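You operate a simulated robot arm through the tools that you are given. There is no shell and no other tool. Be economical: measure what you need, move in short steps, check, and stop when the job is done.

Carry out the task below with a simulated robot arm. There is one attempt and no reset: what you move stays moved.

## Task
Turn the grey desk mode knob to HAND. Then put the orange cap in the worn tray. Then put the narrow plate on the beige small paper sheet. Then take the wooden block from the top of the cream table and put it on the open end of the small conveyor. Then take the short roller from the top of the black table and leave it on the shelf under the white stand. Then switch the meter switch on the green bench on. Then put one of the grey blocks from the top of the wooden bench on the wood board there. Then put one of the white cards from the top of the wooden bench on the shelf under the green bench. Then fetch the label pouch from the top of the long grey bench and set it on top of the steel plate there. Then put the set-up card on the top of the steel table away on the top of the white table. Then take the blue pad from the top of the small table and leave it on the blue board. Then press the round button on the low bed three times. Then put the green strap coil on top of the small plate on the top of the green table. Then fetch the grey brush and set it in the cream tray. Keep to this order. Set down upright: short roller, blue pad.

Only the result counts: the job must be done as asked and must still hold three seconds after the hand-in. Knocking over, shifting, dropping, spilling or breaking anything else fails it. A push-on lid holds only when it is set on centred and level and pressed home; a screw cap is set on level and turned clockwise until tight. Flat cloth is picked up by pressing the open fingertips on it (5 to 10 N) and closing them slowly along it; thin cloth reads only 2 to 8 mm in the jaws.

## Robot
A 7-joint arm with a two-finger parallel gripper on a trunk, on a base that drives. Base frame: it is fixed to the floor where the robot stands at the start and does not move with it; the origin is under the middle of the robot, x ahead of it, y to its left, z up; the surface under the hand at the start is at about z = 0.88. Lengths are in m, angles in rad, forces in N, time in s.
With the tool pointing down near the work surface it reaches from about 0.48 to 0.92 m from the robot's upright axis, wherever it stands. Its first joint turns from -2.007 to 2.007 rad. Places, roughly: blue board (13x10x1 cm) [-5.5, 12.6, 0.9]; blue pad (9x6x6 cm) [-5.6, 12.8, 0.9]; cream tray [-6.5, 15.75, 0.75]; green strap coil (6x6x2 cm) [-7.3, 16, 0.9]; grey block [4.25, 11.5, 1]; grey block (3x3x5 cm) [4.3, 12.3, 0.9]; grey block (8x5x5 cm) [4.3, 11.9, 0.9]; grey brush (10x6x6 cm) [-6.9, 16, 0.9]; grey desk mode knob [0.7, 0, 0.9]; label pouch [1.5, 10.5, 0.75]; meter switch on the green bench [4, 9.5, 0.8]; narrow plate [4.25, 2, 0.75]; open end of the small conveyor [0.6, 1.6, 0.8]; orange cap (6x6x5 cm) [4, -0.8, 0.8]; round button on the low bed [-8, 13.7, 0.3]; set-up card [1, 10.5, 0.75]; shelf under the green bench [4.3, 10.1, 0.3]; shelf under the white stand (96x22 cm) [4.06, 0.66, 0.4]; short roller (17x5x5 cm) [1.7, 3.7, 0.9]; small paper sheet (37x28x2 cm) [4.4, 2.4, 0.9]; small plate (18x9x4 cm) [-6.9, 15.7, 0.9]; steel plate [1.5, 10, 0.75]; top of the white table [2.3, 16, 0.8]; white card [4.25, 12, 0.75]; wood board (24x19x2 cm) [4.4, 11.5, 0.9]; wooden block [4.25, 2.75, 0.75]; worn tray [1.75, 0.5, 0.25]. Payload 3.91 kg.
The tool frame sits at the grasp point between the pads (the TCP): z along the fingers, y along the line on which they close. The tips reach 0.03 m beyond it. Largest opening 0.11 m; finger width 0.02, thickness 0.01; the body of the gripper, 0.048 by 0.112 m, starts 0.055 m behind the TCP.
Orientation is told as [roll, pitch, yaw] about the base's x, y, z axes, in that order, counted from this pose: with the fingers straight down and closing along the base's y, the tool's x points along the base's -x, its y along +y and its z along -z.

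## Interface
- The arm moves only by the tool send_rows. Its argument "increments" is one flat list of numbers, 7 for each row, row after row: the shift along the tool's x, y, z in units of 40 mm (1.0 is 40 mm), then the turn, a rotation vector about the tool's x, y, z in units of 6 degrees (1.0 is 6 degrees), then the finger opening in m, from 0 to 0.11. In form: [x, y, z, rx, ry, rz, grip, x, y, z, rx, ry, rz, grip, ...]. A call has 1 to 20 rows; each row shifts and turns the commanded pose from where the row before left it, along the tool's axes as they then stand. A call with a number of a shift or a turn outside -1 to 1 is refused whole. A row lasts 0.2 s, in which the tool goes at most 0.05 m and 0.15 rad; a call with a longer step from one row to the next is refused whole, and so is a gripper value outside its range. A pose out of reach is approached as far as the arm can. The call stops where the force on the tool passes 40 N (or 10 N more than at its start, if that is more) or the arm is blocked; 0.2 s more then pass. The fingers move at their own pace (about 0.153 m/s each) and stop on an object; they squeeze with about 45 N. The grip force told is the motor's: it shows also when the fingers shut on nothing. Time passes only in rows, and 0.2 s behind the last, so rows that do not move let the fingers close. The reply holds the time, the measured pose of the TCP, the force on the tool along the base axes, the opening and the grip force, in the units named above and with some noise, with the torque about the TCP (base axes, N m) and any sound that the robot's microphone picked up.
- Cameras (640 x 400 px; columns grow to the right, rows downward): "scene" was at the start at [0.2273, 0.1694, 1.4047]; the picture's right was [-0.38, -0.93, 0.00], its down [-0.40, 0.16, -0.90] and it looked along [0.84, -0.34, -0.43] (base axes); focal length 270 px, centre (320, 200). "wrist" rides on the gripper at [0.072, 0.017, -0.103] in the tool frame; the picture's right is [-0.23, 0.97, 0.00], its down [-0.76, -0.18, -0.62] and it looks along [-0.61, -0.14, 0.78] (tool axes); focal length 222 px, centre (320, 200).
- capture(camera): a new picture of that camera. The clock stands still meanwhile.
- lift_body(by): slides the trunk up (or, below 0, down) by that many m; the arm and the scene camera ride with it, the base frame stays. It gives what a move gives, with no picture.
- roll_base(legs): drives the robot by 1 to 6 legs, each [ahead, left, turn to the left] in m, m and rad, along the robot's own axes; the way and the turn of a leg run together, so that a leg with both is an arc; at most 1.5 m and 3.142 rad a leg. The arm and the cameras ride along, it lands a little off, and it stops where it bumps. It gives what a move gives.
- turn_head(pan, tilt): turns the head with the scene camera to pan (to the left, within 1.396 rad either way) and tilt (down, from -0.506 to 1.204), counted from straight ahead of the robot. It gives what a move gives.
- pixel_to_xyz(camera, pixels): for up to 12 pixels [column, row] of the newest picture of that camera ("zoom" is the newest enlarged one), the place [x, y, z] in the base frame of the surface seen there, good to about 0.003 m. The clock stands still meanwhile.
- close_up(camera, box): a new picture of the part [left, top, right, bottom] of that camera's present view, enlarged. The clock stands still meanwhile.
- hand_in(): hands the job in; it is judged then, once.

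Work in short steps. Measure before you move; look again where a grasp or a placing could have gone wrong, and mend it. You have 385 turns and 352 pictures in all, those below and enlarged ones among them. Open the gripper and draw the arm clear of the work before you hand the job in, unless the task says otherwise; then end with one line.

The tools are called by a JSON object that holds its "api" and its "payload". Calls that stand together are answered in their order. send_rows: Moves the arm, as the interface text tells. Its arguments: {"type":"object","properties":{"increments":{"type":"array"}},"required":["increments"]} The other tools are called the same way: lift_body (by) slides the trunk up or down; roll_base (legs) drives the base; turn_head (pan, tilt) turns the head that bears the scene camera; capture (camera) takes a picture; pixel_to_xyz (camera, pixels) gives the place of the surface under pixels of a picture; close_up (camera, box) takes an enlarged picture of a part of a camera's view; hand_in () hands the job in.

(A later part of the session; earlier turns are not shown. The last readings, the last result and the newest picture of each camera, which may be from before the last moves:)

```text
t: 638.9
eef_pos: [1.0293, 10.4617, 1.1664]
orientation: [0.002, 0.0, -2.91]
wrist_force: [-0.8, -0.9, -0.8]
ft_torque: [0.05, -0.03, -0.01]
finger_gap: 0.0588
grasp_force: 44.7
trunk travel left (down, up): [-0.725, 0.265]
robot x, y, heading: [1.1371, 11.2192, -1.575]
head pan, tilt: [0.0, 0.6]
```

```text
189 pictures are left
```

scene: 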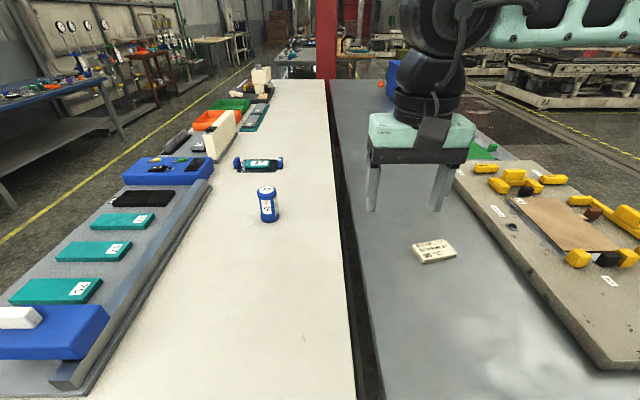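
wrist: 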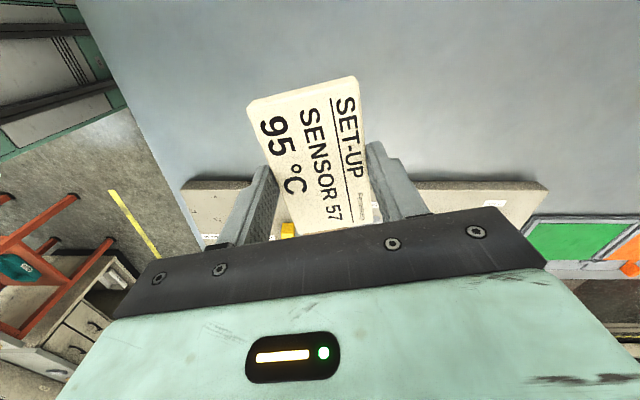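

Held. I tuck in, drive back to the aisle and face north to look for the white table.

{"api": "send_rows", "payload": {"increments": [0.2, -0.95, -0.1, 0, 0, 0, 0.04, 0.2, -0.95, -0.1, 0, 0, 0, 0.04, 0.2, -0.95, -0.1, 0, 0, 0, 0.04, 0.2, -0.95, -0.1, 0, 0, 0, 0.04, 0.2, -0.95, -0.1, 0, 0, 0, 0.04]}}

{"api": "roll_base", "payload": {"legs": [[-0.35, 0, 0], [0, 0, 1.575], [1.5, 0, 0], [0.1, 0, 0], [0, 0, 1.57]]}}

{"api": "turn_head", "payload": {"pan": 0.0, "tilt": 0.3}}

{"api": "capture", "payload": {"camera": "scene"}}

```text
t: 640.1
eef_pos: [1.0263, 10.654, 1.1901]
orientation: [0.001, 0.0, -2.911]
wrist_force: [0.8, -0.5, -0.1]
ft_torque: [-0.01, -0.01, 0.01]
finger_gap: 0.059
grasp_force: 45.2
trunk travel left (down, up): [-0.725, 0.265]
robot x, y, heading: [1.1358, 11.2166, -1.577]
head pan, tilt: [0.0, 0.6]
```

```text
t: 657.7
eef_pos: [2.8329, 12.0994, 1.19]
orientation: [0.001, 0.001, 0.248]
wrist_force: [-0.2, 1.1, -1.1]
ft_torque: [-0.01, 0.0, 0.03]
finger_gap: 0.0592
grasp_force: 44.9
trunk travel left (down, up): [-0.725, 0.265]
robot x, y, heading: [2.7327, 11.5318, 1.579]
head pan, tilt: [0.0, 0.6]
```

```text
t: 658.5
eef_pos: [2.8329, 12.0993, 1.1886]
orientation: [0.001, 0.0, 0.249]
wrist_force: [1.1, 0.0, -1.3]
ft_torque: [0.02, -0.01, 0.0]
finger_gap: 0.0587
grasp_force: 45.0
trunk travel left (down, up): [-0.725, 0.265]
robot x, y, heading: [2.7316, 11.5305, 1.578]
head pan, tilt: [0.0, 0.3]
```

```text
188 pictures are left
```

scene: 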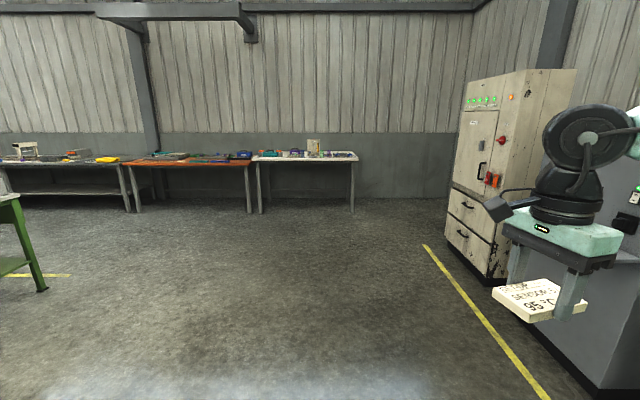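

The white table stands against the north wall at (255–357,155). I measure it and drive toward it.

{"api": "pixel_to_xyz", "payload": {"camera": "scene", "pixels": [[300, 160], [256, 160], [356, 160], [300, 154], [260, 208], [352, 208]]}}

{"api": "roll_base", "payload": {"legs": [[1.5, 0, 0], [1.3, 0, 0]]}}

{"api": "turn_head", "payload": {"pan": 0.0, "tilt": 0.45}}

{"api": "capture", "payload": {"camera": "scene"}}

```text
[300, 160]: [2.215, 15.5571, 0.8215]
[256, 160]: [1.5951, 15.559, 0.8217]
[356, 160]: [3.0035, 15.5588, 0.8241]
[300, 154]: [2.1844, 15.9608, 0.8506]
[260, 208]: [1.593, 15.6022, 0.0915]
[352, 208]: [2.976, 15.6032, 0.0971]
```

```text
t: 672.1
eef_pos: [2.8482, 14.9019, 1.1886]
orientation: [0.002, -0.001, 0.234]
wrist_force: [0.6, 0.5, 0.2]
ft_torque: [0.02, 0.01, 0.02]
finger_gap: 0.0589
grasp_force: 44.7
trunk travel left (down, up): [-0.725, 0.265]
robot x, y, heading: [2.7396, 14.3371, 1.572]
head pan, tilt: [0.0, 0.3]
```

```text
t: 672.8
eef_pos: [2.8486, 14.9006, 1.1884]
orientation: [0.002, 0.0, 0.236]
wrist_force: [-0.6, 0.7, -0.5]
ft_torque: [0.01, 0.0, -0.01]
finger_gap: 0.0591
grasp_force: 45.2
trunk travel left (down, up): [-0.725, 0.265]
robot x, y, heading: [2.74, 14.3358, 1.569]
head pan, tilt: [0.0, 0.45]
```

```text
187 pictures are left
```

scene: 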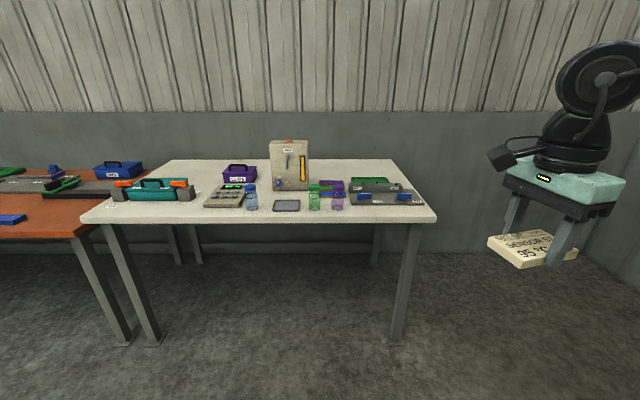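

{"api": "close_up", "payload": {"camera": "scene", "box": [80, 130, 440, 235]}}

{"api": "pixel_to_xyz", "payload": {"camera": "zoom", "pixels": [[130, 140], [225, 100], [225, 150], [480, 150], [370, 150], [215, 70], [560, 80], [300, 150], [240, 120], [170, 90]]}}

```text
1.78 times, centred on (260, 182) of scene
```

zoom: 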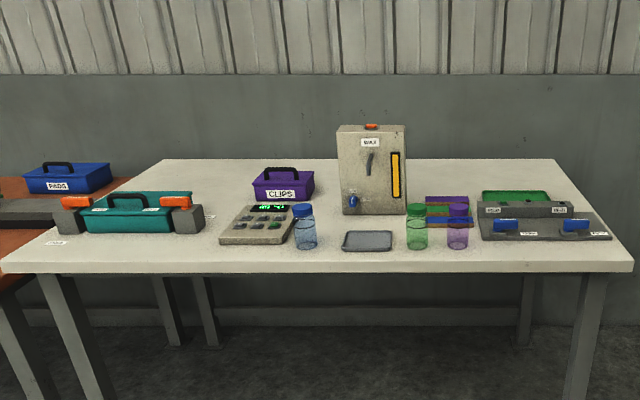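

```text
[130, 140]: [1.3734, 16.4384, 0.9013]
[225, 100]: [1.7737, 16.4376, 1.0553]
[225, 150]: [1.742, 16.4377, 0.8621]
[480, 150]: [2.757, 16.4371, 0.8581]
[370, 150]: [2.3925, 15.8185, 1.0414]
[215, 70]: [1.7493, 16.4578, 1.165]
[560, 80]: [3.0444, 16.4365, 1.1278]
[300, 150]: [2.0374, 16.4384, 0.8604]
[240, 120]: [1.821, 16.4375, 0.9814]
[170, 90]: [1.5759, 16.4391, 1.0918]
```

I measure candidate free spots on the table top.

{"api": "pixel_to_xyz", "payload": {"camera": "zoom", "pixels": [[215, 185], [225, 215], [200, 245], [320, 262], [400, 258], [540, 250], [345, 235], [390, 245], [240, 245], [590, 185], [320, 180], [600, 262]]}}

```text
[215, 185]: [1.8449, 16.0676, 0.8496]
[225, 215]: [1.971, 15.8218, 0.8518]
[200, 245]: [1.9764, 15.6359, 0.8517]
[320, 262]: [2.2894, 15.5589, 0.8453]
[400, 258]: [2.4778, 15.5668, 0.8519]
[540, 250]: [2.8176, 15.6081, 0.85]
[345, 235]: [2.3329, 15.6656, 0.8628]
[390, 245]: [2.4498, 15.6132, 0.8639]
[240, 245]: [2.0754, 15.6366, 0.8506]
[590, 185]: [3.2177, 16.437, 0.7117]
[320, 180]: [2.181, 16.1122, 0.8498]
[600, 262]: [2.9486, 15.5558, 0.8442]
```

I move closer, to about (2.0, 14.85), for a better look.

{"api": "roll_base", "payload": {"legs": [[0, 0.72, 0], [0.5, 0, 0]]}}

{"api": "turn_head", "payload": {"pan": 0.0, "tilt": 0.6}}

{"api": "capture", "payload": {"camera": "scene"}}

```text
t: 679.3
eef_pos: [2.1477, 15.3937, 1.1888]
orientation: [0.002, 0.002, 0.213]
wrist_force: [0.7, 0.3, -0.7]
ft_torque: [-0.01, 0.03, -0.01]
finger_gap: 0.0589
grasp_force: 45.3
trunk travel left (down, up): [-0.725, 0.265]
robot x, y, heading: [2.0278, 14.8315, 1.539]
head pan, tilt: [0.0, 0.45]
```

```text
t: 680.0
eef_pos: [2.1487, 15.3935, 1.1885]
orientation: [0.002, 0.001, 0.21]
wrist_force: [0.1, -0.8, -0.6]
ft_torque: [0.0, 0.01, 0.0]
finger_gap: 0.0589
grasp_force: 44.8
trunk travel left (down, up): [-0.725, 0.265]
robot x, y, heading: [2.0256, 14.8264, 1.544]
head pan, tilt: [0.0, 0.6]
```

```text
185 pictures are left
```

scene: 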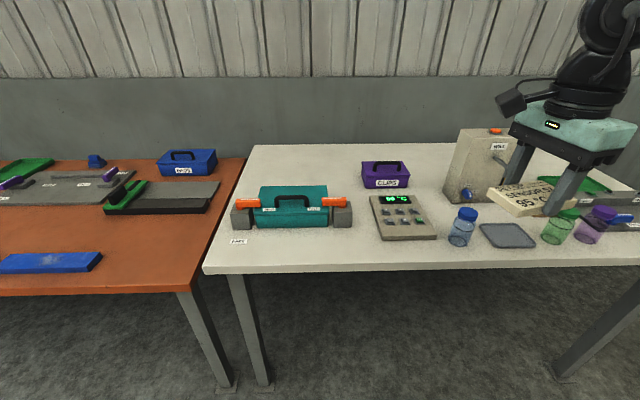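

{"api": "pixel_to_xyz", "payload": {"camera": "scene", "pixels": [[300, 165], [335, 178], [350, 195], [290, 180], [362, 245], [300, 245], [300, 262], [352, 228], [362, 215], [240, 200], [290, 185], [400, 252]]}}

```text
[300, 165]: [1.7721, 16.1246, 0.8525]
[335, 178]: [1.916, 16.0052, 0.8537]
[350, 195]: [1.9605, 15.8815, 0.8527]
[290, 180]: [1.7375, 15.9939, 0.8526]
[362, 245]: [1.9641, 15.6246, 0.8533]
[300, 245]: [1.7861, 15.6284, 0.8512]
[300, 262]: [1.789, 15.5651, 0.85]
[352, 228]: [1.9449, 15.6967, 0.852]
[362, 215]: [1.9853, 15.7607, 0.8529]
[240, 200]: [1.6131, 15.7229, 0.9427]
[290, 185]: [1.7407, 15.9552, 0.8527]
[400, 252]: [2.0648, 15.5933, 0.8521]
```

The front strip at (1.80, 15.63) is free and wide enough. I shift the base left and slightly ahead, align the card with x, and move above the spot.

{"api": "roll_base", "payload": {"legs": [[0, 0, 0.03], [0.1, 0.2, 0]]}}

{"api": "send_rows", "payload": {"increments": [0, 0, 0, 0, 0, 1, 0.04, 0, 0, 0, 0, 0, 1, 0.04]}}

```text
t: 682.0
eef_pos: [1.9314, 15.501, 1.1888]
orientation: [0.002, -0.002, 0.24]
wrist_force: [0.2, -0.7, -0.2]
ft_torque: [-0.01, -0.03, 0.04]
finger_gap: 0.0589
grasp_force: 44.4
trunk travel left (down, up): [-0.725, 0.265]
robot x, y, heading: [1.8241, 14.938, 1.568]
head pan, tilt: [0.0, 0.6]
```

```text
t: 682.6
eef_pos: [1.933, 15.5002, 1.1898]
orientation: [0.002, 0.0, 0.028]
wrist_force: [-1.0, -0.3, -0.5]
ft_torque: [0.0, -0.02, -0.01]
finger_gap: 0.0589
grasp_force: 45.8
trunk travel left (down, up): [-0.725, 0.265]
robot x, y, heading: [1.8263, 14.9355, 1.57]
head pan, tilt: [0.0, 0.6]
```

{"api": "send_rows", "payload": {"increments": [0.415, 0.4, 0.81, 0, 0, 0, 0.04, 0.415, 0.4, 0.81, 0, 0, 0, 0.04, 0.415, 0.4, 0.81, 0, 0, 0, 0.04, 0.415, 0.4, 0.81, 0, 0, 0, 0.04, 0.415, 0.4, 0.81, 0, 0, 0, 0.04, 0.415, 0.4, 0.81, 0, 0, 0, 0.04, 0.415, 0.4, 0.81, 0, 0, 0, 0.04, 0.415, 0.4, 0.81, 0, 0, 0, 0.04]}}

{"api": "capture", "payload": {"camera": "scene"}}

{"api": "capture", "payload": {"camera": "wrist"}}

```text
t: 684.4
eef_pos: [1.7991, 15.6269, 0.9286]
orientation: [0.003, 0.0, 0.026]
wrist_force: [-0.2, -0.6, -1.3]
ft_torque: [0.01, 0.01, -0.02]
finger_gap: 0.0592
grasp_force: 45.1
trunk travel left (down, up): [-0.725, 0.265]
robot x, y, heading: [1.8238, 14.9337, 1.572]
head pan, tilt: [0.0, 0.6]
```

```text
184 pictures are left
```

scene: 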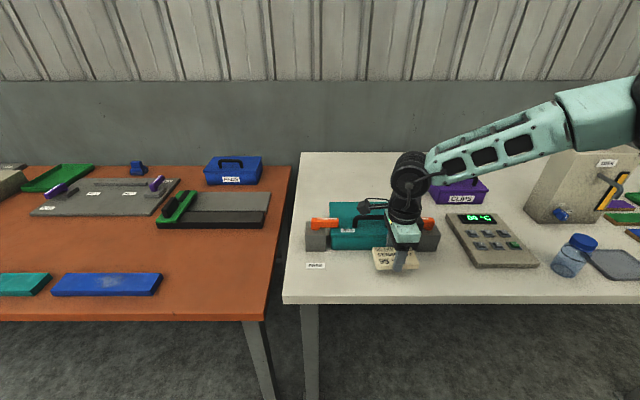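

```text
183 pictures are left
```

wrist: 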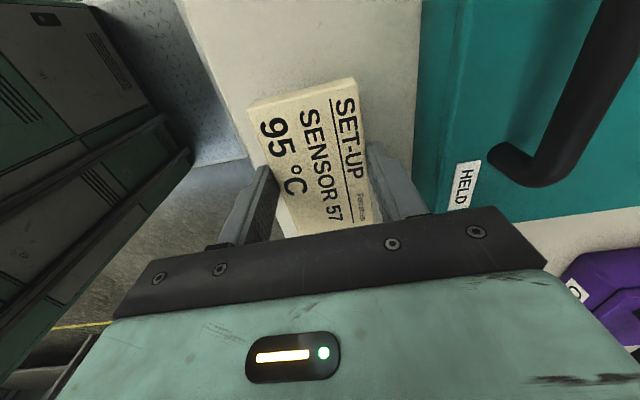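

The teal box front is near the far finger. I measure its face and the table edge.

{"api": "pixel_to_xyz", "payload": {"camera": "wrist", "pixels": [[425, 120], [440, 190], [430, 60], [400, 100], [230, 120], [240, 150], [450, 210]]}}

{"api": "pixel_to_xyz", "payload": {"camera": "scene", "pixels": [[360, 247], [325, 248], [425, 248], [345, 270], [345, 295], [440, 262]]}}

```text
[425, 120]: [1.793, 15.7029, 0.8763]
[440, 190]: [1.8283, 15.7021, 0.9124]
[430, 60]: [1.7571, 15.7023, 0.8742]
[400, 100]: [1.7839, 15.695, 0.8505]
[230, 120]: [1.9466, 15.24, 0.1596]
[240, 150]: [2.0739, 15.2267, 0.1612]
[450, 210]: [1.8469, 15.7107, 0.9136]
```

```text
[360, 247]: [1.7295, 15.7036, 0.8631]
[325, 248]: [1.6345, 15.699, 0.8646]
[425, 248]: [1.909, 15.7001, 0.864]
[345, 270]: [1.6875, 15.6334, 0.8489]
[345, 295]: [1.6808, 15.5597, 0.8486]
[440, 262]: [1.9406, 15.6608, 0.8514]
```

Clearance to the box (y 15.70) is ~2 cm. I shift 6 mm toward the edge side and lower to contact.

{"api": "send_rows", "payload": {"increments": [0, -0.15, 0.4, 0, 0, 0, 0.04, 0, 0, 0.5, 0, 0, 0, 0.04, 0, 0, 0.08, 0, 0, 0, 0.04, 0, 0, 0.06, 0, 0, 0, 0.04, 0, 0, 0, 0, 0, 0, 0.04]}}

{"api": "send_rows", "payload": {"increments": [0, 0, 0.05, 0, 0, 0, 0.04, 0, 0, 0.03, 0, 0, 0, 0.04, 0, 0, 0, 0, 0, 0, 0.04]}}

```text
t: 685.6
eef_pos: [1.7957, 15.621, 0.887]
orientation: [0.002, 0.001, 0.03]
wrist_force: [0.3, -1.0, -1.0]
ft_torque: [-0.01, -0.01, 0.01]
finger_gap: 0.0588
grasp_force: 44.8
trunk travel left (down, up): [-0.725, 0.265]
robot x, y, heading: [1.8259, 14.9345, 1.565]
head pan, tilt: [0.0, 0.6]
```

```text
t: 686.4
eef_pos: [1.7966, 15.6206, 0.8849]
orientation: [0.003, 0.0, 0.028]
wrist_force: [0.1, 0.7, -0.7]
ft_torque: [0.02, 0.02, 0.02]
finger_gap: 0.0588
grasp_force: 45.2
trunk travel left (down, up): [-0.725, 0.265]
robot x, y, heading: [1.8226, 14.9361, 1.569]
head pan, tilt: [0.0, 0.6]
```

{"api": "send_rows", "payload": {"increments": [0, 0, 0.05, 0, 0, 0, 0.04, 0, 0, 0.04, 0, 0, 0, 0.04, 0, 0, 0, 0, 0, 0, 0.04]}}

```text
t: 687.2
eef_pos: [1.7967, 15.6187, 0.8828]
orientation: [0.005, 0.001, 0.027]
wrist_force: [2.7, -1.4, 25.4]
ft_torque: [-0.64, -0.55, -0.01]
finger_gap: 0.059
grasp_force: 45.2
trunk travel left (down, up): [-0.725, 0.265]
robot x, y, heading: [1.8239, 14.9341, 1.566]
head pan, tilt: [0.0, 0.6]
```

Contact. I release with a small opening and rise.

{"api": "send_rows", "payload": {"increments": [0, 0, -0.04, 0, 0, 0, 0.04, 0, 0, 0, 0, 0, 0, 0.066, 0, 0, 0, 0, 0, 0, 0.074, 0, 0, -0.4, 0, 0, 0, 0.074, 0, 0, -1, 0, 0, 0, 0.074, 0, 0, -1, 0, 0, 0, 0.074, 0, 0, -1, 0, 0, 0, 0.074, 0, 0, -1, 0, 0, 0, 0.074, 0, 0, -1, 0, 0, 0, 0.074, 0, 0, -1, 0, 0, 0, 0.074]}}

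{"api": "capture", "payload": {"camera": "wrist"}}

```text
t: 689.4
eef_pos: [1.7932, 15.6171, 1.1408]
orientation: [0.002, -0.001, 0.03]
wrist_force: [-0.4, 1.0, -0.4]
ft_torque: [-0.02, -0.05, 0.02]
finger_gap: 0.0741
grasp_force: 0.0
trunk travel left (down, up): [-0.725, 0.265]
robot x, y, heading: [1.8257, 14.9335, 1.571]
head pan, tilt: [0.0, 0.6]
```

```text
182 pictures are left
```

wrist: 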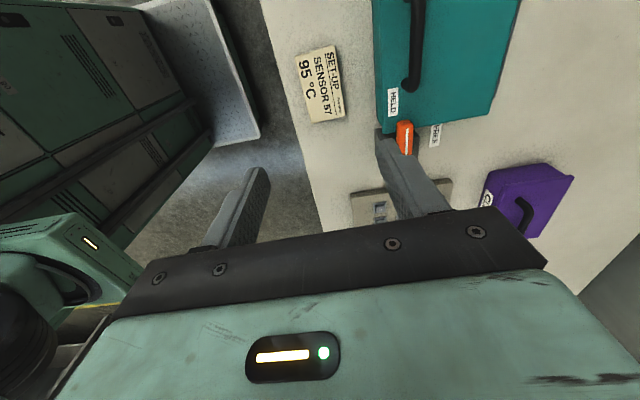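

The card lies on the white table. I tuck the arm in, back off, turn west and survey the way to the small table near (−5.6, 12.8).

{"api": "send_rows", "payload": {"increments": [0, -0.6, -0.1, 0, 0, -0.98, 0.074, 0, 0, -0.1, 0, 0, -0.98, 0.074, 0, 0, -0.1, 0, 0, -0.98, 0.074, 0, 0, -0.1, 0, 0, -0.98, 0.074, 0, 0, -0.1, 0, 0, -0.98, 0.074, 0, 0, -0.1, 0, 0, -0.98, 0.074, 0, 0, -0.1, 0, 0, -0.98, 0.074, 0, 0, -0.1, 0, 0, -0.98, 0.074, 0, 0, -0.1, 0, 0, -0.98, 0.074, 0, 0, -0.1, 0, 0, -0.98, 0.074, 0, 0, -0.1, 0, 0, -0.98, 0.074, 0, 0, -0.1, 0, 0, -0.98, 0.074, 0, 0, 0, 0, 0, -0.98, 0.074, 0, 0, 0, 0, 0, -0.98, 0.074, 0, 0, 0, 0, 0, -0.98, 0.074, 0.8, 0, 0, 0, 0, 0, 0.074, 0.8, 0, 0, 0, 0, 0, 0.074, 0.8, 0, 0, 0, 0, 0, 0.074]}}

{"api": "roll_base", "payload": {"legs": [[-0.7, 0, 0], [0, 0, 1.57]]}}

{"api": "turn_head", "payload": {"pan": 0.0, "tilt": 0.25}}

{"api": "capture", "payload": {"camera": "scene"}}

{"api": "turn_head", "payload": {"pan": 0.7, "tilt": 0.25}}

{"api": "capture", "payload": {"camera": "scene"}}

```text
t: 693.2
eef_pos: [1.7975, 15.4967, 1.1844]
orientation: [-0.001, -0.002, 1.567]
wrist_force: [0.3, 0.9, -0.1]
ft_torque: [-0.04, 0.01, -0.01]
finger_gap: 0.0738
grasp_force: 0.2
trunk travel left (down, up): [-0.725, 0.265]
robot x, y, heading: [1.8272, 14.9333, 1.566]
head pan, tilt: [0.0, 0.6]
```

```text
t: 700.9
eef_pos: [1.2722, 14.2041, 1.1861]
orientation: [-0.001, -0.001, 3.122]
wrist_force: [0.0, 0.6, -0.1]
ft_torque: [0.0, 0.04, 0.0]
finger_gap: 0.0739
grasp_force: 0.0
trunk travel left (down, up): [-0.725, 0.265]
robot x, y, heading: [1.8386, 14.2247, 3.123]
head pan, tilt: [0.0, 0.6]
```

```text
t: 701.7
eef_pos: [1.271, 14.2049, 1.1861]
orientation: [-0.001, -0.002, 3.123]
wrist_force: [0.3, 0.0, -0.4]
ft_torque: [0.0, 0.0, -0.01]
finger_gap: 0.0741
grasp_force: 0.1
trunk travel left (down, up): [-0.725, 0.265]
robot x, y, heading: [1.8346, 14.2225, 3.123]
head pan, tilt: [0.0, 0.25]
```

```text
181 pictures are left
```

scene: 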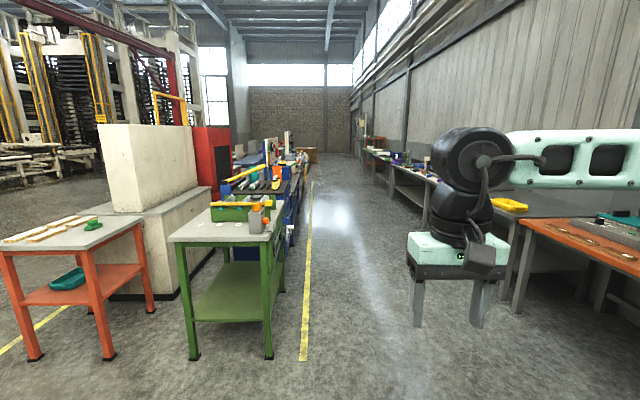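

```text
t: 702.8
eef_pos: [1.2722, 14.2043, 1.1855]
orientation: [-0.001, -0.001, 3.123]
wrist_force: [-0.3, 0.6, 1.2]
ft_torque: [-0.02, -0.01, -0.04]
finger_gap: 0.0739
grasp_force: 0.1
trunk travel left (down, up): [-0.725, 0.265]
robot x, y, heading: [1.8321, 14.2256, 3.123]
head pan, tilt: [0.7, 0.25]
```

```text
180 pictures are left
```

scene: 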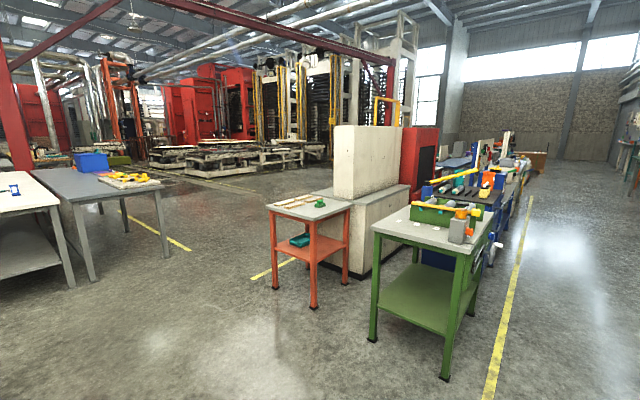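

A corridor runs west at y≈14.6. I shift to it and drive west ~7 m in stages.

{"api": "roll_base", "payload": {"legs": [[0, -0.4, 0.018], [1.5, 0, 0], [1.5, 0, 0], [1.5, 0, 0]]}}

{"api": "turn_head", "payload": {"pan": 0.3, "tilt": 0.3}}

{"api": "capture", "payload": {"camera": "scene"}}

```text
t: 725.8
eef_pos: [-3.0905, 14.4489, 1.1841]
orientation: [0.0, -0.002, -3.106]
wrist_force: [0.3, -0.3, 0.4]
ft_torque: [-0.02, 0.0, 0.02]
finger_gap: 0.074
grasp_force: 0.1
trunk travel left (down, up): [-0.725, 0.265]
robot x, y, heading: [-2.5317, 14.4979, -3.107]
head pan, tilt: [0.7, 0.25]
```

```text
t: 726.6
eef_pos: [-3.0907, 14.4495, 1.1849]
orientation: [-0.001, -0.002, -3.105]
wrist_force: [-0.2, -0.8, -0.2]
ft_torque: [0.01, 0.04, 0.01]
finger_gap: 0.0739
grasp_force: 0.0
trunk travel left (down, up): [-0.725, 0.265]
robot x, y, heading: [-2.5314, 14.5019, -3.103]
head pan, tilt: [0.3, 0.3]
```

```text
179 pictures are left
```

scene: 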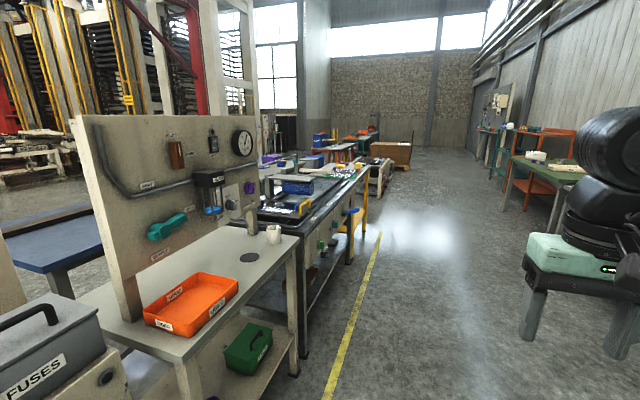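

I continue west 2.7 m and look again.

{"api": "roll_base", "payload": {"legs": [[0, 0, -0.036], [1.5, 0, 0], [1.2, 0, 0]]}}

{"api": "turn_head", "payload": {"pan": 0.8, "tilt": 0.35}}

{"api": "capture", "payload": {"camera": "scene"}}

{"api": "turn_head", "payload": {"pan": 0.0, "tilt": 0.35}}

{"api": "capture", "payload": {"camera": "scene"}}

```text
t: 739.9
eef_pos: [-5.7459, 14.4029, 1.1848]
orientation: [0.001, 0.001, -3.117]
wrist_force: [0.9, 0.8, 0.6]
ft_torque: [0.0, 0.0, -0.01]
finger_gap: 0.0741
grasp_force: 0.1
trunk travel left (down, up): [-0.725, 0.265]
robot x, y, heading: [-5.1846, 14.4438, -3.115]
head pan, tilt: [0.3, 0.3]
```

```text
t: 740.9
eef_pos: [-5.7454, 14.4034, 1.1859]
orientation: [0.0, -0.002, -3.117]
wrist_force: [0.6, 0.8, 0.5]
ft_torque: [0.0, -0.01, -0.02]
finger_gap: 0.0741
grasp_force: 0.1
trunk travel left (down, up): [-0.725, 0.265]
robot x, y, heading: [-5.18, 14.4498, -3.115]
head pan, tilt: [0.799, 0.351]
```

```text
178 pictures are left
```

scene: 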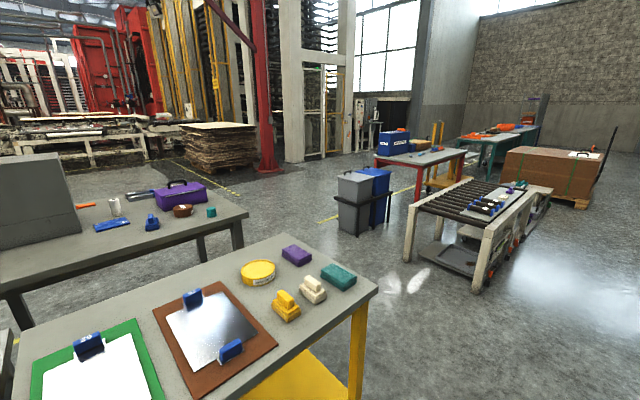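

```text
t: 742.0
eef_pos: [-5.7457, 14.4031, 1.1859]
orientation: [0.0, -0.003, -3.117]
wrist_force: [0.4, -0.5, 1.1]
ft_torque: [-0.01, -0.03, 0.0]
finger_gap: 0.0739
grasp_force: 0.0
trunk travel left (down, up): [-0.725, 0.265]
robot x, y, heading: [-5.1874, 14.4465, -3.119]
head pan, tilt: [0.0, 0.351]
```

```text
177 pictures are left
```

scene: 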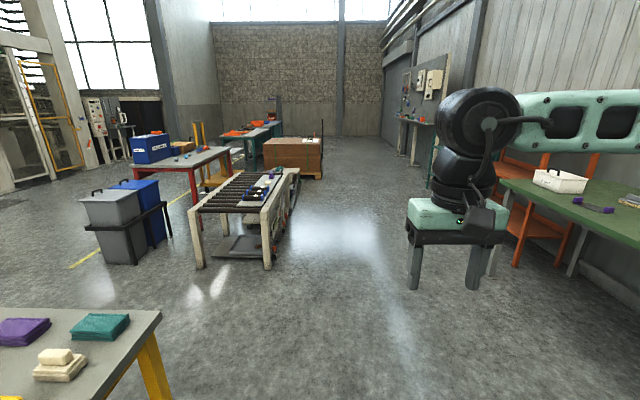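

The table behind (with a blue pad and a flat blue board) seems to be the small table. I turn back to it, zoom and measure.

{"api": "turn_head", "payload": {"pan": 1.0, "tilt": 0.4}}

{"api": "capture", "payload": {"camera": "scene"}}

{"api": "close_up", "payload": {"camera": "scene", "box": [100, 130, 360, 290]}}

{"api": "pixel_to_xyz", "payload": {"camera": "scene", "pixels": [[235, 205], [195, 210], [350, 240], [300, 215], [440, 245], [330, 235], [150, 215]]}}

```text
t: 743.2
eef_pos: [-5.7462, 14.4034, 1.1849]
orientation: [0.0, -0.001, -3.118]
wrist_force: [0.3, -0.4, -0.4]
ft_torque: [0.0, -0.03, -0.01]
finger_gap: 0.074
grasp_force: 0.1
trunk travel left (down, up): [-0.725, 0.265]
robot x, y, heading: [-5.1871, 14.4479, -3.113]
head pan, tilt: [1.0, 0.4]
```

```text
176 pictures are left
```

scene: 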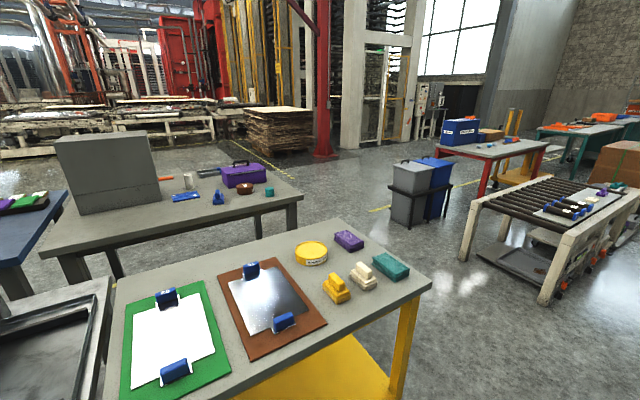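

```text
2.46 times, centred on (230, 210) of scene
```

zoom: 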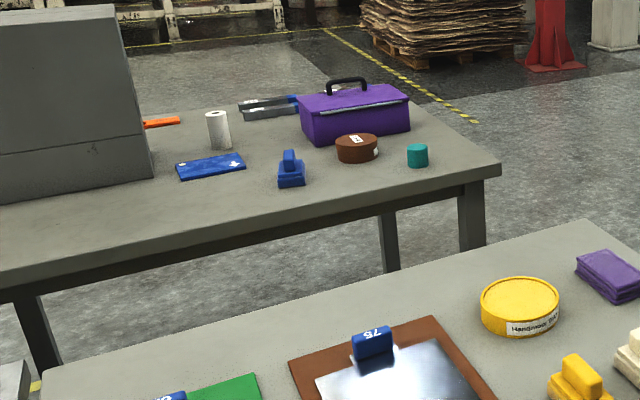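

```text
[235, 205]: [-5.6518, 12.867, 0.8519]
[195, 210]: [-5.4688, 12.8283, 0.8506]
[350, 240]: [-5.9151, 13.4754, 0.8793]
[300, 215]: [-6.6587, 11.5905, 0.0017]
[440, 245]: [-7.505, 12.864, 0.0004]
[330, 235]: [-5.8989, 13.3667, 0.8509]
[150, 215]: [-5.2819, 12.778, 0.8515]
```

{"api": "pixel_to_xyz", "payload": {"camera": "scene", "pixels": [[298, 198], [210, 165], [45, 250], [392, 225], [430, 285], [540, 300], [465, 255], [218, 200], [185, 197], [90, 250], [235, 232], [330, 222]]}}

{"api": "pixel_to_xyz", "payload": {"camera": "zoom", "pixels": [[290, 180], [290, 160], [210, 167], [500, 170], [180, 175], [245, 160], [398, 105], [100, 20]]}}

```text
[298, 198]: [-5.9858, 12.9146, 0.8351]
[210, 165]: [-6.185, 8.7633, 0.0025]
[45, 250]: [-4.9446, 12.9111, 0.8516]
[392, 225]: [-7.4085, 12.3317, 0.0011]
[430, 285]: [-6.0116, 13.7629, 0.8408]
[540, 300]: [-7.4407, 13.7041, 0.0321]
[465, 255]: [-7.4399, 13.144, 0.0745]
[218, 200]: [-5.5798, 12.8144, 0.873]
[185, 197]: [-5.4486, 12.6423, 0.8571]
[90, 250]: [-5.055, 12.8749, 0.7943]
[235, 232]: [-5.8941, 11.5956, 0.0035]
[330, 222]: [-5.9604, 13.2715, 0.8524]
```

```text
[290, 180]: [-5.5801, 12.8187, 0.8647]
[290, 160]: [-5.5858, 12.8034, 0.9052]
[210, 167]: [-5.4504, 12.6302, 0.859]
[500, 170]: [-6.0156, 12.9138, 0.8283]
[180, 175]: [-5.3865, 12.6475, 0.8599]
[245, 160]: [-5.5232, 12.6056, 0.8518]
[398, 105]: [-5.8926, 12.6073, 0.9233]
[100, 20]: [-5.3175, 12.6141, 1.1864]
```

The small table's west end is at x≈−6.0, and there's a 1.2 m corridor west of it. I drive round to (−6.55, 12.75) and face +x.

{"api": "roll_base", "payload": {"legs": [[0, 0, -0.028], [1.4, 0, 0], [0, 0, 1.57], [1.5, 0, 0], [0.18, 0, 0]]}}

```text
t: 762.7
eef_pos: [-6.5549, 12.1986, 1.1863]
orientation: [0.0, -0.002, -1.583]
wrist_force: [0.2, 0.0, 0.4]
ft_torque: [0.02, 0.02, -0.01]
finger_gap: 0.0746
grasp_force: 0.0
trunk travel left (down, up): [-0.725, 0.265]
robot x, y, heading: [-6.5795, 12.7633, -1.58]
head pan, tilt: [1.0, 0.4]
```

{"api": "roll_base", "payload": {"legs": [[0, 0, 1.58]]}}

{"api": "turn_head", "payload": {"pan": 0.0, "tilt": 0.6}}

{"api": "capture", "payload": {"camera": "scene"}}

```text
t: 766.9
eef_pos: [-6.0137, 12.7882, 1.1858]
orientation: [0.001, 0.0, -0.003]
wrist_force: [0.6, -0.1, 0.2]
ft_torque: [0.01, 0.02, 0.04]
finger_gap: 0.0739
grasp_force: 0.1
trunk travel left (down, up): [-0.725, 0.265]
robot x, y, heading: [-6.5733, 12.7654, -0.005]
head pan, tilt: [1.0, 0.4]
```

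```text
t: 768.2
eef_pos: [-6.0136, 12.7892, 1.1848]
orientation: [0.0, -0.002, -0.001]
wrist_force: [0.2, -0.1, 0.4]
ft_torque: [-0.02, 0.01, 0.0]
finger_gap: 0.0738
grasp_force: 0.1
trunk travel left (down, up): [-0.725, 0.265]
robot x, y, heading: [-6.5766, 12.758, -0.003]
head pan, tilt: [0.0, 0.6]
```

```text
174 pictures are left
```

scene: 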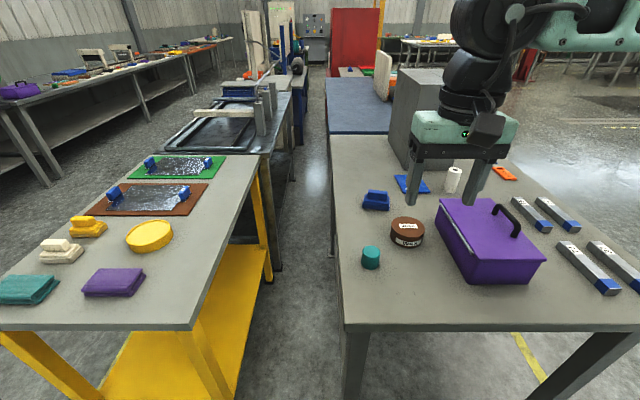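

I strafe right so the base fits between the table legs, then drive in.

{"api": "roll_base", "payload": {"legs": [[0, -0.26, 0], [0.33, 0, 0]]}}

{"api": "capture", "payload": {"camera": "scene"}}

{"api": "capture", "payload": {"camera": "wrist"}}

```text
t: 771.6
eef_pos: [-5.7372, 12.5178, 1.1839]
orientation: [-0.001, 0.0, -0.026]
wrist_force: [0.5, -0.8, 0.2]
ft_torque: [-0.01, -0.03, 0.02]
finger_gap: 0.0741
grasp_force: 0.0
trunk travel left (down, up): [-0.725, 0.265]
robot x, y, heading: [-6.2976, 12.4983, -0.023]
head pan, tilt: [0.0, 0.6]
stopped in leg 2: the robot was blocked; the commanded pose is now the measured one
```

```text
173 pictures are left
```

scene: 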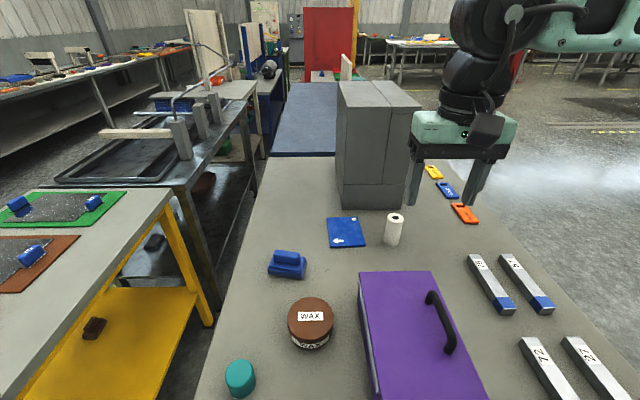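

```text
172 pictures are left
```

wrist: 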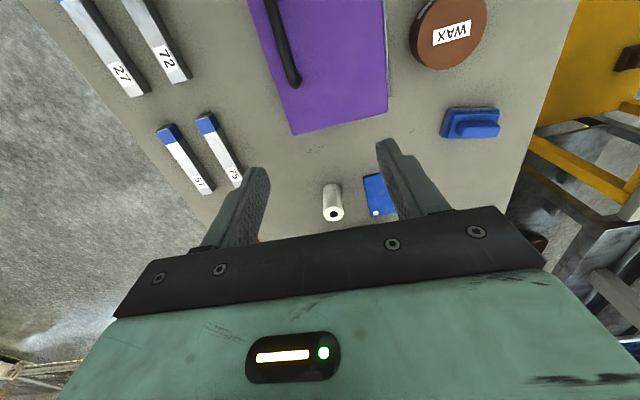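

The base touched something under the table at x≈−6.30; nothing toppled. I back off 3 cm and measure the pad and board.

{"api": "roll_base", "payload": {"legs": [[-0.03, 0, 0.02]]}}

{"api": "close_up", "payload": {"camera": "scene", "box": [250, 200, 420, 300]}}

{"api": "turn_head", "payload": {"pan": 0.0, "tilt": 1.15}}

{"api": "capture", "payload": {"camera": "scene"}}

```text
t: 772.5
eef_pos: [-5.7683, 12.53, 1.1844]
orientation: [0.0, -0.001, -0.002]
wrist_force: [0.9, 0.1, -0.9]
ft_torque: [-0.02, 0.0, 0.01]
finger_gap: 0.0739
grasp_force: 0.0
trunk travel left (down, up): [-0.725, 0.265]
robot x, y, heading: [-6.3324, 12.4999, -0.002]
head pan, tilt: [0.0, 0.6]
```

```text
3.76 times, centred on (335, 250) of scene
```

zoom: 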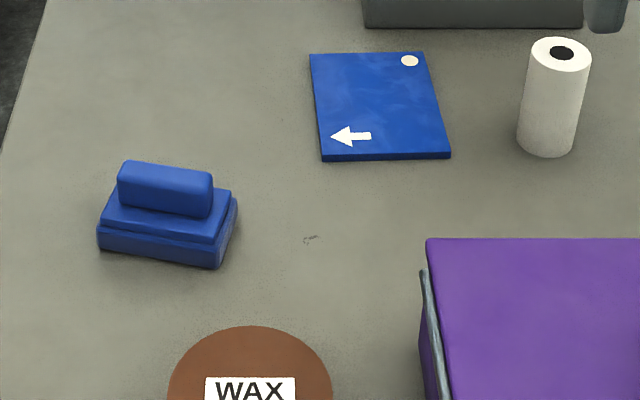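

```text
t: 773.5
eef_pos: [-5.7672, 12.5291, 1.1853]
orientation: [0.0, 0.001, -0.005]
wrist_force: [-0.6, -0.3, 0.6]
ft_torque: [-0.04, 0.0, 0.06]
finger_gap: 0.0742
grasp_force: 0.1
trunk travel left (down, up): [-0.725, 0.265]
robot x, y, heading: [-6.3352, 12.5008, -0.0]
head pan, tilt: [0.0, 1.15]
```

```text
170 pictures are left
```

scene: 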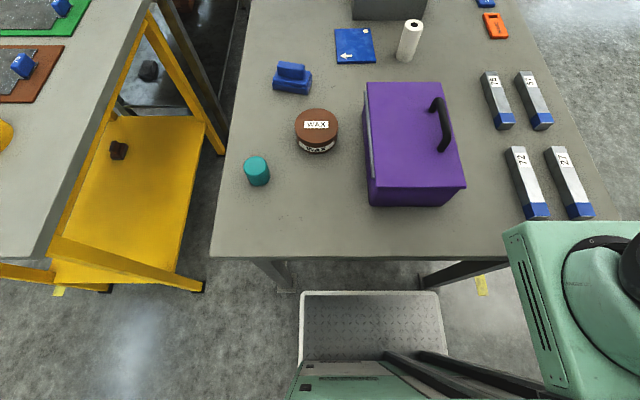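

The table legs are too close for the base, so I stay outside at x≈−6.33. I strafe left 0.1 m and measure the pad's handle and the board precisely.

{"api": "roll_base", "payload": {"legs": [[0.01, 0.1, 0]]}}

{"api": "turn_head", "payload": {"pan": 0.0, "tilt": 0.75}}

{"api": "capture", "payload": {"camera": "scene"}}

```text
t: 774.6
eef_pos: [-5.7571, 12.6272, 1.1846]
orientation: [0.002, 0.001, -0.007]
wrist_force: [-0.9, -0.6, -0.7]
ft_torque: [0.01, -0.02, 0.0]
finger_gap: 0.0738
grasp_force: 0.0
trunk travel left (down, up): [-0.725, 0.265]
robot x, y, heading: [-6.3221, 12.6015, -0.003]
head pan, tilt: [0.0, 1.15]
```

```text
t: 775.5
eef_pos: [-5.7563, 12.6252, 1.1858]
orientation: [0.0, 0.0, -0.007]
wrist_force: [-0.5, 0.2, 0.2]
ft_torque: [0.01, 0.01, 0.04]
finger_gap: 0.0741
grasp_force: 0.1
trunk travel left (down, up): [-0.725, 0.265]
robot x, y, heading: [-6.3177, 12.5983, -0.005]
head pan, tilt: [0.0, 0.75]
```

```text
169 pictures are left
```

scene: 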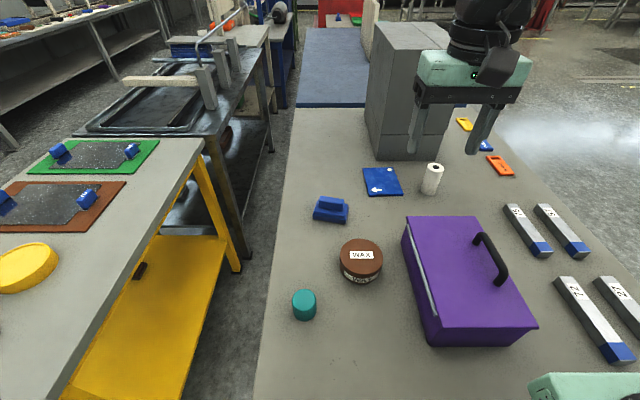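

{"api": "close_up", "payload": {"camera": "scene", "box": [300, 155, 460, 235]}}

{"api": "pixel_to_xyz", "payload": {"camera": "zoom", "pixels": [[85, 178], [180, 185], [130, 172], [60, 230], [185, 250], [60, 250], [255, 60], [380, 55], [410, 150], [270, 165], [335, 110], [530, 60]]}}

```text
4.00 times, centred on (380, 195) of scene
```

zoom: 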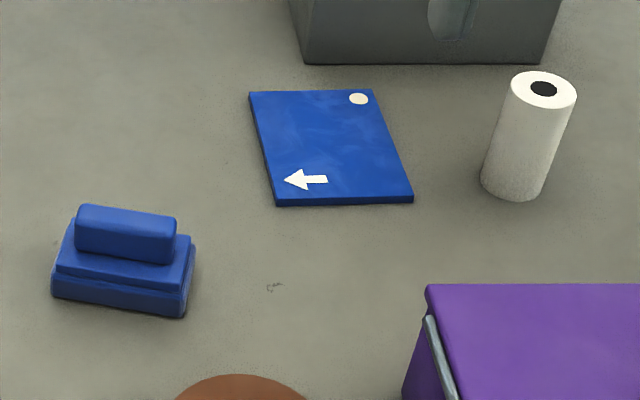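

```text
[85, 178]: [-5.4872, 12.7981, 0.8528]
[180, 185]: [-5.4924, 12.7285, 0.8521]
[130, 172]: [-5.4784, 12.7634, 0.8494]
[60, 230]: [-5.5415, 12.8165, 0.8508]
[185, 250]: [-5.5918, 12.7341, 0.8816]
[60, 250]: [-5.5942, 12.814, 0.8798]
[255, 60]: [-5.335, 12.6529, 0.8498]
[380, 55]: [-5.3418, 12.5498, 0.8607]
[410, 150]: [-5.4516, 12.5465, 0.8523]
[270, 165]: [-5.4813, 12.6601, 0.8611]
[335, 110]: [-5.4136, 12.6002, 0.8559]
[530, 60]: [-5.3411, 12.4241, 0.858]
```

{"api": "pixel_to_xyz", "payload": {"camera": "zoom", "pixels": [[82, 212], [172, 222], [125, 225], [80, 235], [170, 250], [120, 290], [250, 95], [370, 93], [411, 195], [278, 200], [330, 148], [540, 90]]}}

```text
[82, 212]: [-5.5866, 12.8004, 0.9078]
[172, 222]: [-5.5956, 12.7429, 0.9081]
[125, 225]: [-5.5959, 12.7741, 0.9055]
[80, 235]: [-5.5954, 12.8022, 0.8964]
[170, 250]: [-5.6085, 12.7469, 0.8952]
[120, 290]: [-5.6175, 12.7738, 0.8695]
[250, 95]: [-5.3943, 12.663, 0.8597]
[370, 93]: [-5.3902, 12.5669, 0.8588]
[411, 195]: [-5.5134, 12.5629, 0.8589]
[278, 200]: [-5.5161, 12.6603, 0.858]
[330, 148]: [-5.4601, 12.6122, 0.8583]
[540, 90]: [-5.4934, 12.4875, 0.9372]
```

I check whether the bump shifted the table, by measuring its north edge again.

{"api": "pixel_to_xyz", "payload": {"camera": "scene", "pixels": [[270, 330], [280, 240], [290, 165], [266, 360], [275, 285], [258, 395]]}}

```text
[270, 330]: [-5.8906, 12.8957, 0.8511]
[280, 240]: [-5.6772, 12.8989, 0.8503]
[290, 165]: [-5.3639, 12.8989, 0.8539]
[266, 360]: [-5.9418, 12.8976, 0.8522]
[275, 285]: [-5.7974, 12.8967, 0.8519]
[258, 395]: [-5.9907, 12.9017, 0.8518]
```

The table is where it was. The pad's handle is centred near (−5.589, 12.772), top z 0.908, its axis 9° off y. I rotate to yaw −1.727 and move above it.

{"api": "send_rows", "payload": {"increments": [0, 0, 0, 0, 0, 0.97, 0.06, 0, 0, 0, 0, 0, 0.97, 0.06, 0, 0, 0, 0, 0, 0.97, 0.06, 0, 0, 0, 0, 0, 0.97, 0.06, 0, 0, 0, 0, 0, 0.97, 0.06, 0, 0, 0, 0, 0, 0.97, 0.06, 0, 0, 0, 0, 0, 0.97, 0.06, 0, 0, 0, 0, 0, 0.97, 0.06, 0, 0, 0, 0, 0, 0.97, 0.06, 0, 0, 0, 0, 0, 0.97, 0.06, 0, 0, 0, 0, 0, 0.97, 0.06, 0, 0, 0, 0, 0, 0.97, 0.06, 0, 0, 0, 0, 0, 0.97, 0.06, 0, 0, 0, 0, 0, 0.97, 0.06, 0, 0, 0, 0, 0, 0.97, 0.06, 0, 0, 0, 0, 0, 0.97, 0.06, 0, 0, 0, 0, 0, 0.97, 0.06]}}

{"api": "send_rows", "payload": {"increments": [0.607, 0.509, 0.664, 0, 0, 0, 0.06, 0.607, 0.509, 0.664, 0, 0, 0, 0.06, 0.607, 0.509, 0.664, 0, 0, 0, 0.06, 0.607, 0.509, 0.664, 0, 0, 0, 0.06, 0.607, 0.509, 0.664, 0, 0, 0, 0.06, 0.607, 0.509, 0.664, 0, 0, 0, 0.06, 0.607, 0.509, 0.664, 0, 0, 0, 0.06]}}

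{"api": "capture", "payload": {"camera": "wrist"}}

```text
t: 779.1
eef_pos: [-5.7569, 12.627, 1.1845]
orientation: [0.001, -0.001, -1.735]
wrist_force: [0.1, 0.2, 0.3]
ft_torque: [-0.02, 0.0, -0.01]
finger_gap: 0.0601
grasp_force: 0.0
trunk travel left (down, up): [-0.725, 0.265]
robot x, y, heading: [-6.3211, 12.6001, -0.006]
head pan, tilt: [0.0, 0.75]
```

```text
t: 780.7
eef_pos: [-5.5876, 12.773, 0.9973]
orientation: [0.001, -0.001, -1.733]
wrist_force: [-0.9, -1.3, 0.6]
ft_torque: [0.04, -0.01, -0.02]
finger_gap: 0.0599
grasp_force: 0.1
trunk travel left (down, up): [-0.725, 0.265]
robot x, y, heading: [-6.3207, 12.5998, 0.0]
head pan, tilt: [0.0, 0.75]
```

```text
167 pictures are left
```

wrist: 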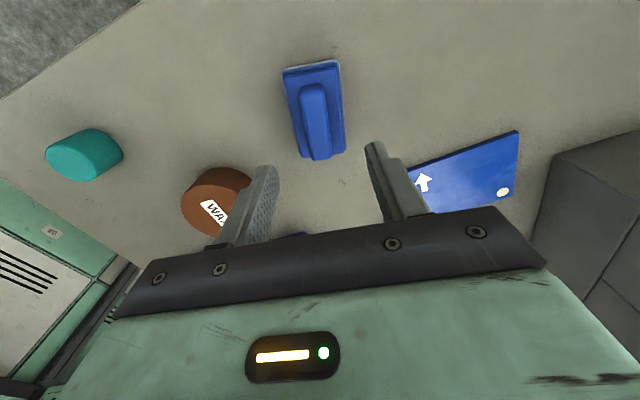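

{"api": "close_up", "payload": {"camera": "wrist", "box": [265, 50, 365, 170]}}

{"api": "pixel_to_xyz", "payload": {"camera": "wrist", "pixels": [[305, 90], [322, 87], [308, 150], [328, 147], [316, 120], [310, 120], [324, 118], [289, 80], [338, 70]]}}

```text
3.33 times, centred on (315, 110) of wrist
```

zoom: 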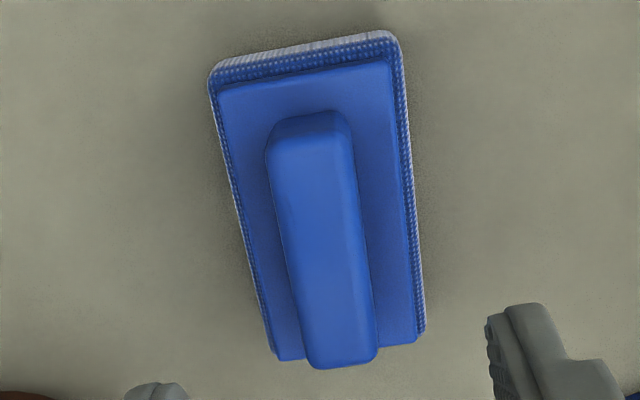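

```text
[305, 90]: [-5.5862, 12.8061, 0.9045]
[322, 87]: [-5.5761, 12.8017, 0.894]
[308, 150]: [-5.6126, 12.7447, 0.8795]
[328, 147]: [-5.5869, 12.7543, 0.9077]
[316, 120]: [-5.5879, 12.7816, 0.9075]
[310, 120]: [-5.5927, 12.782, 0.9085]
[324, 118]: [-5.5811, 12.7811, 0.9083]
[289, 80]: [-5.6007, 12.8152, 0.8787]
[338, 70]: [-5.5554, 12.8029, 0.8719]
```

Aligned. I descend to z≈0.915, grip the handle and lift.

{"api": "send_rows", "payload": {"increments": [0, -0.03, 0.9, 0, 0, 0, 0.06, 0, 0, 0.9, 0, 0, 0, 0.06, 0, 0, 0.27, 0, 0, 0, 0.06, 0, 0, 0, 0, 0, 0, 0.03, 0, 0, 0, 0, 0, 0, 0.01, 0, 0, 0, 0, 0, 0, 0.01]}}

{"api": "send_rows", "payload": {"increments": [0, 0, -0.4, 0, 0, 0, 0.01, 0, 0, -0.9, 0, 0, 0, 0.01, 0, 0, -0.9, 0, 0, 0, 0.01, 0, 0, -0.9, 0, 0, 0, 0.01, 0, 0, -0.9, 0, 0, 0, 0.01]}}

{"api": "capture", "payload": {"camera": "wrist"}}

```text
t: 782.1
eef_pos: [-5.5897, 12.772, 0.9152]
orientation: [0.0, 0.0, -1.733]
wrist_force: [0.1, 0.0, 0.6]
ft_torque: [0.06, 0.01, -0.01]
finger_gap: 0.0211
grasp_force: 44.7
trunk travel left (down, up): [-0.725, 0.265]
robot x, y, heading: [-6.3202, 12.5994, -0.006]
head pan, tilt: [0.0, 0.75]
```

```text
t: 783.3
eef_pos: [-5.5917, 12.769, 1.0768]
orientation: [-0.001, -0.001, -1.733]
wrist_force: [0.6, -0.6, -0.2]
ft_torque: [0.01, 0.03, 0.0]
finger_gap: 0.0209
grasp_force: 45.4
trunk travel left (down, up): [-0.725, 0.265]
robot x, y, heading: [-6.32, 12.5985, 0.001]
head pan, tilt: [0.0, 0.75]
```

```text
165 pictures are left
```

wrist: 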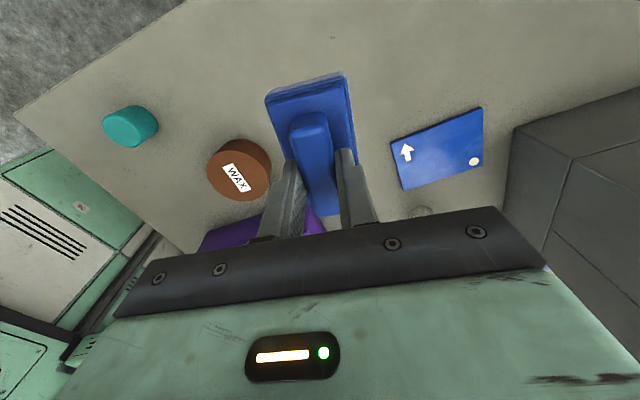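

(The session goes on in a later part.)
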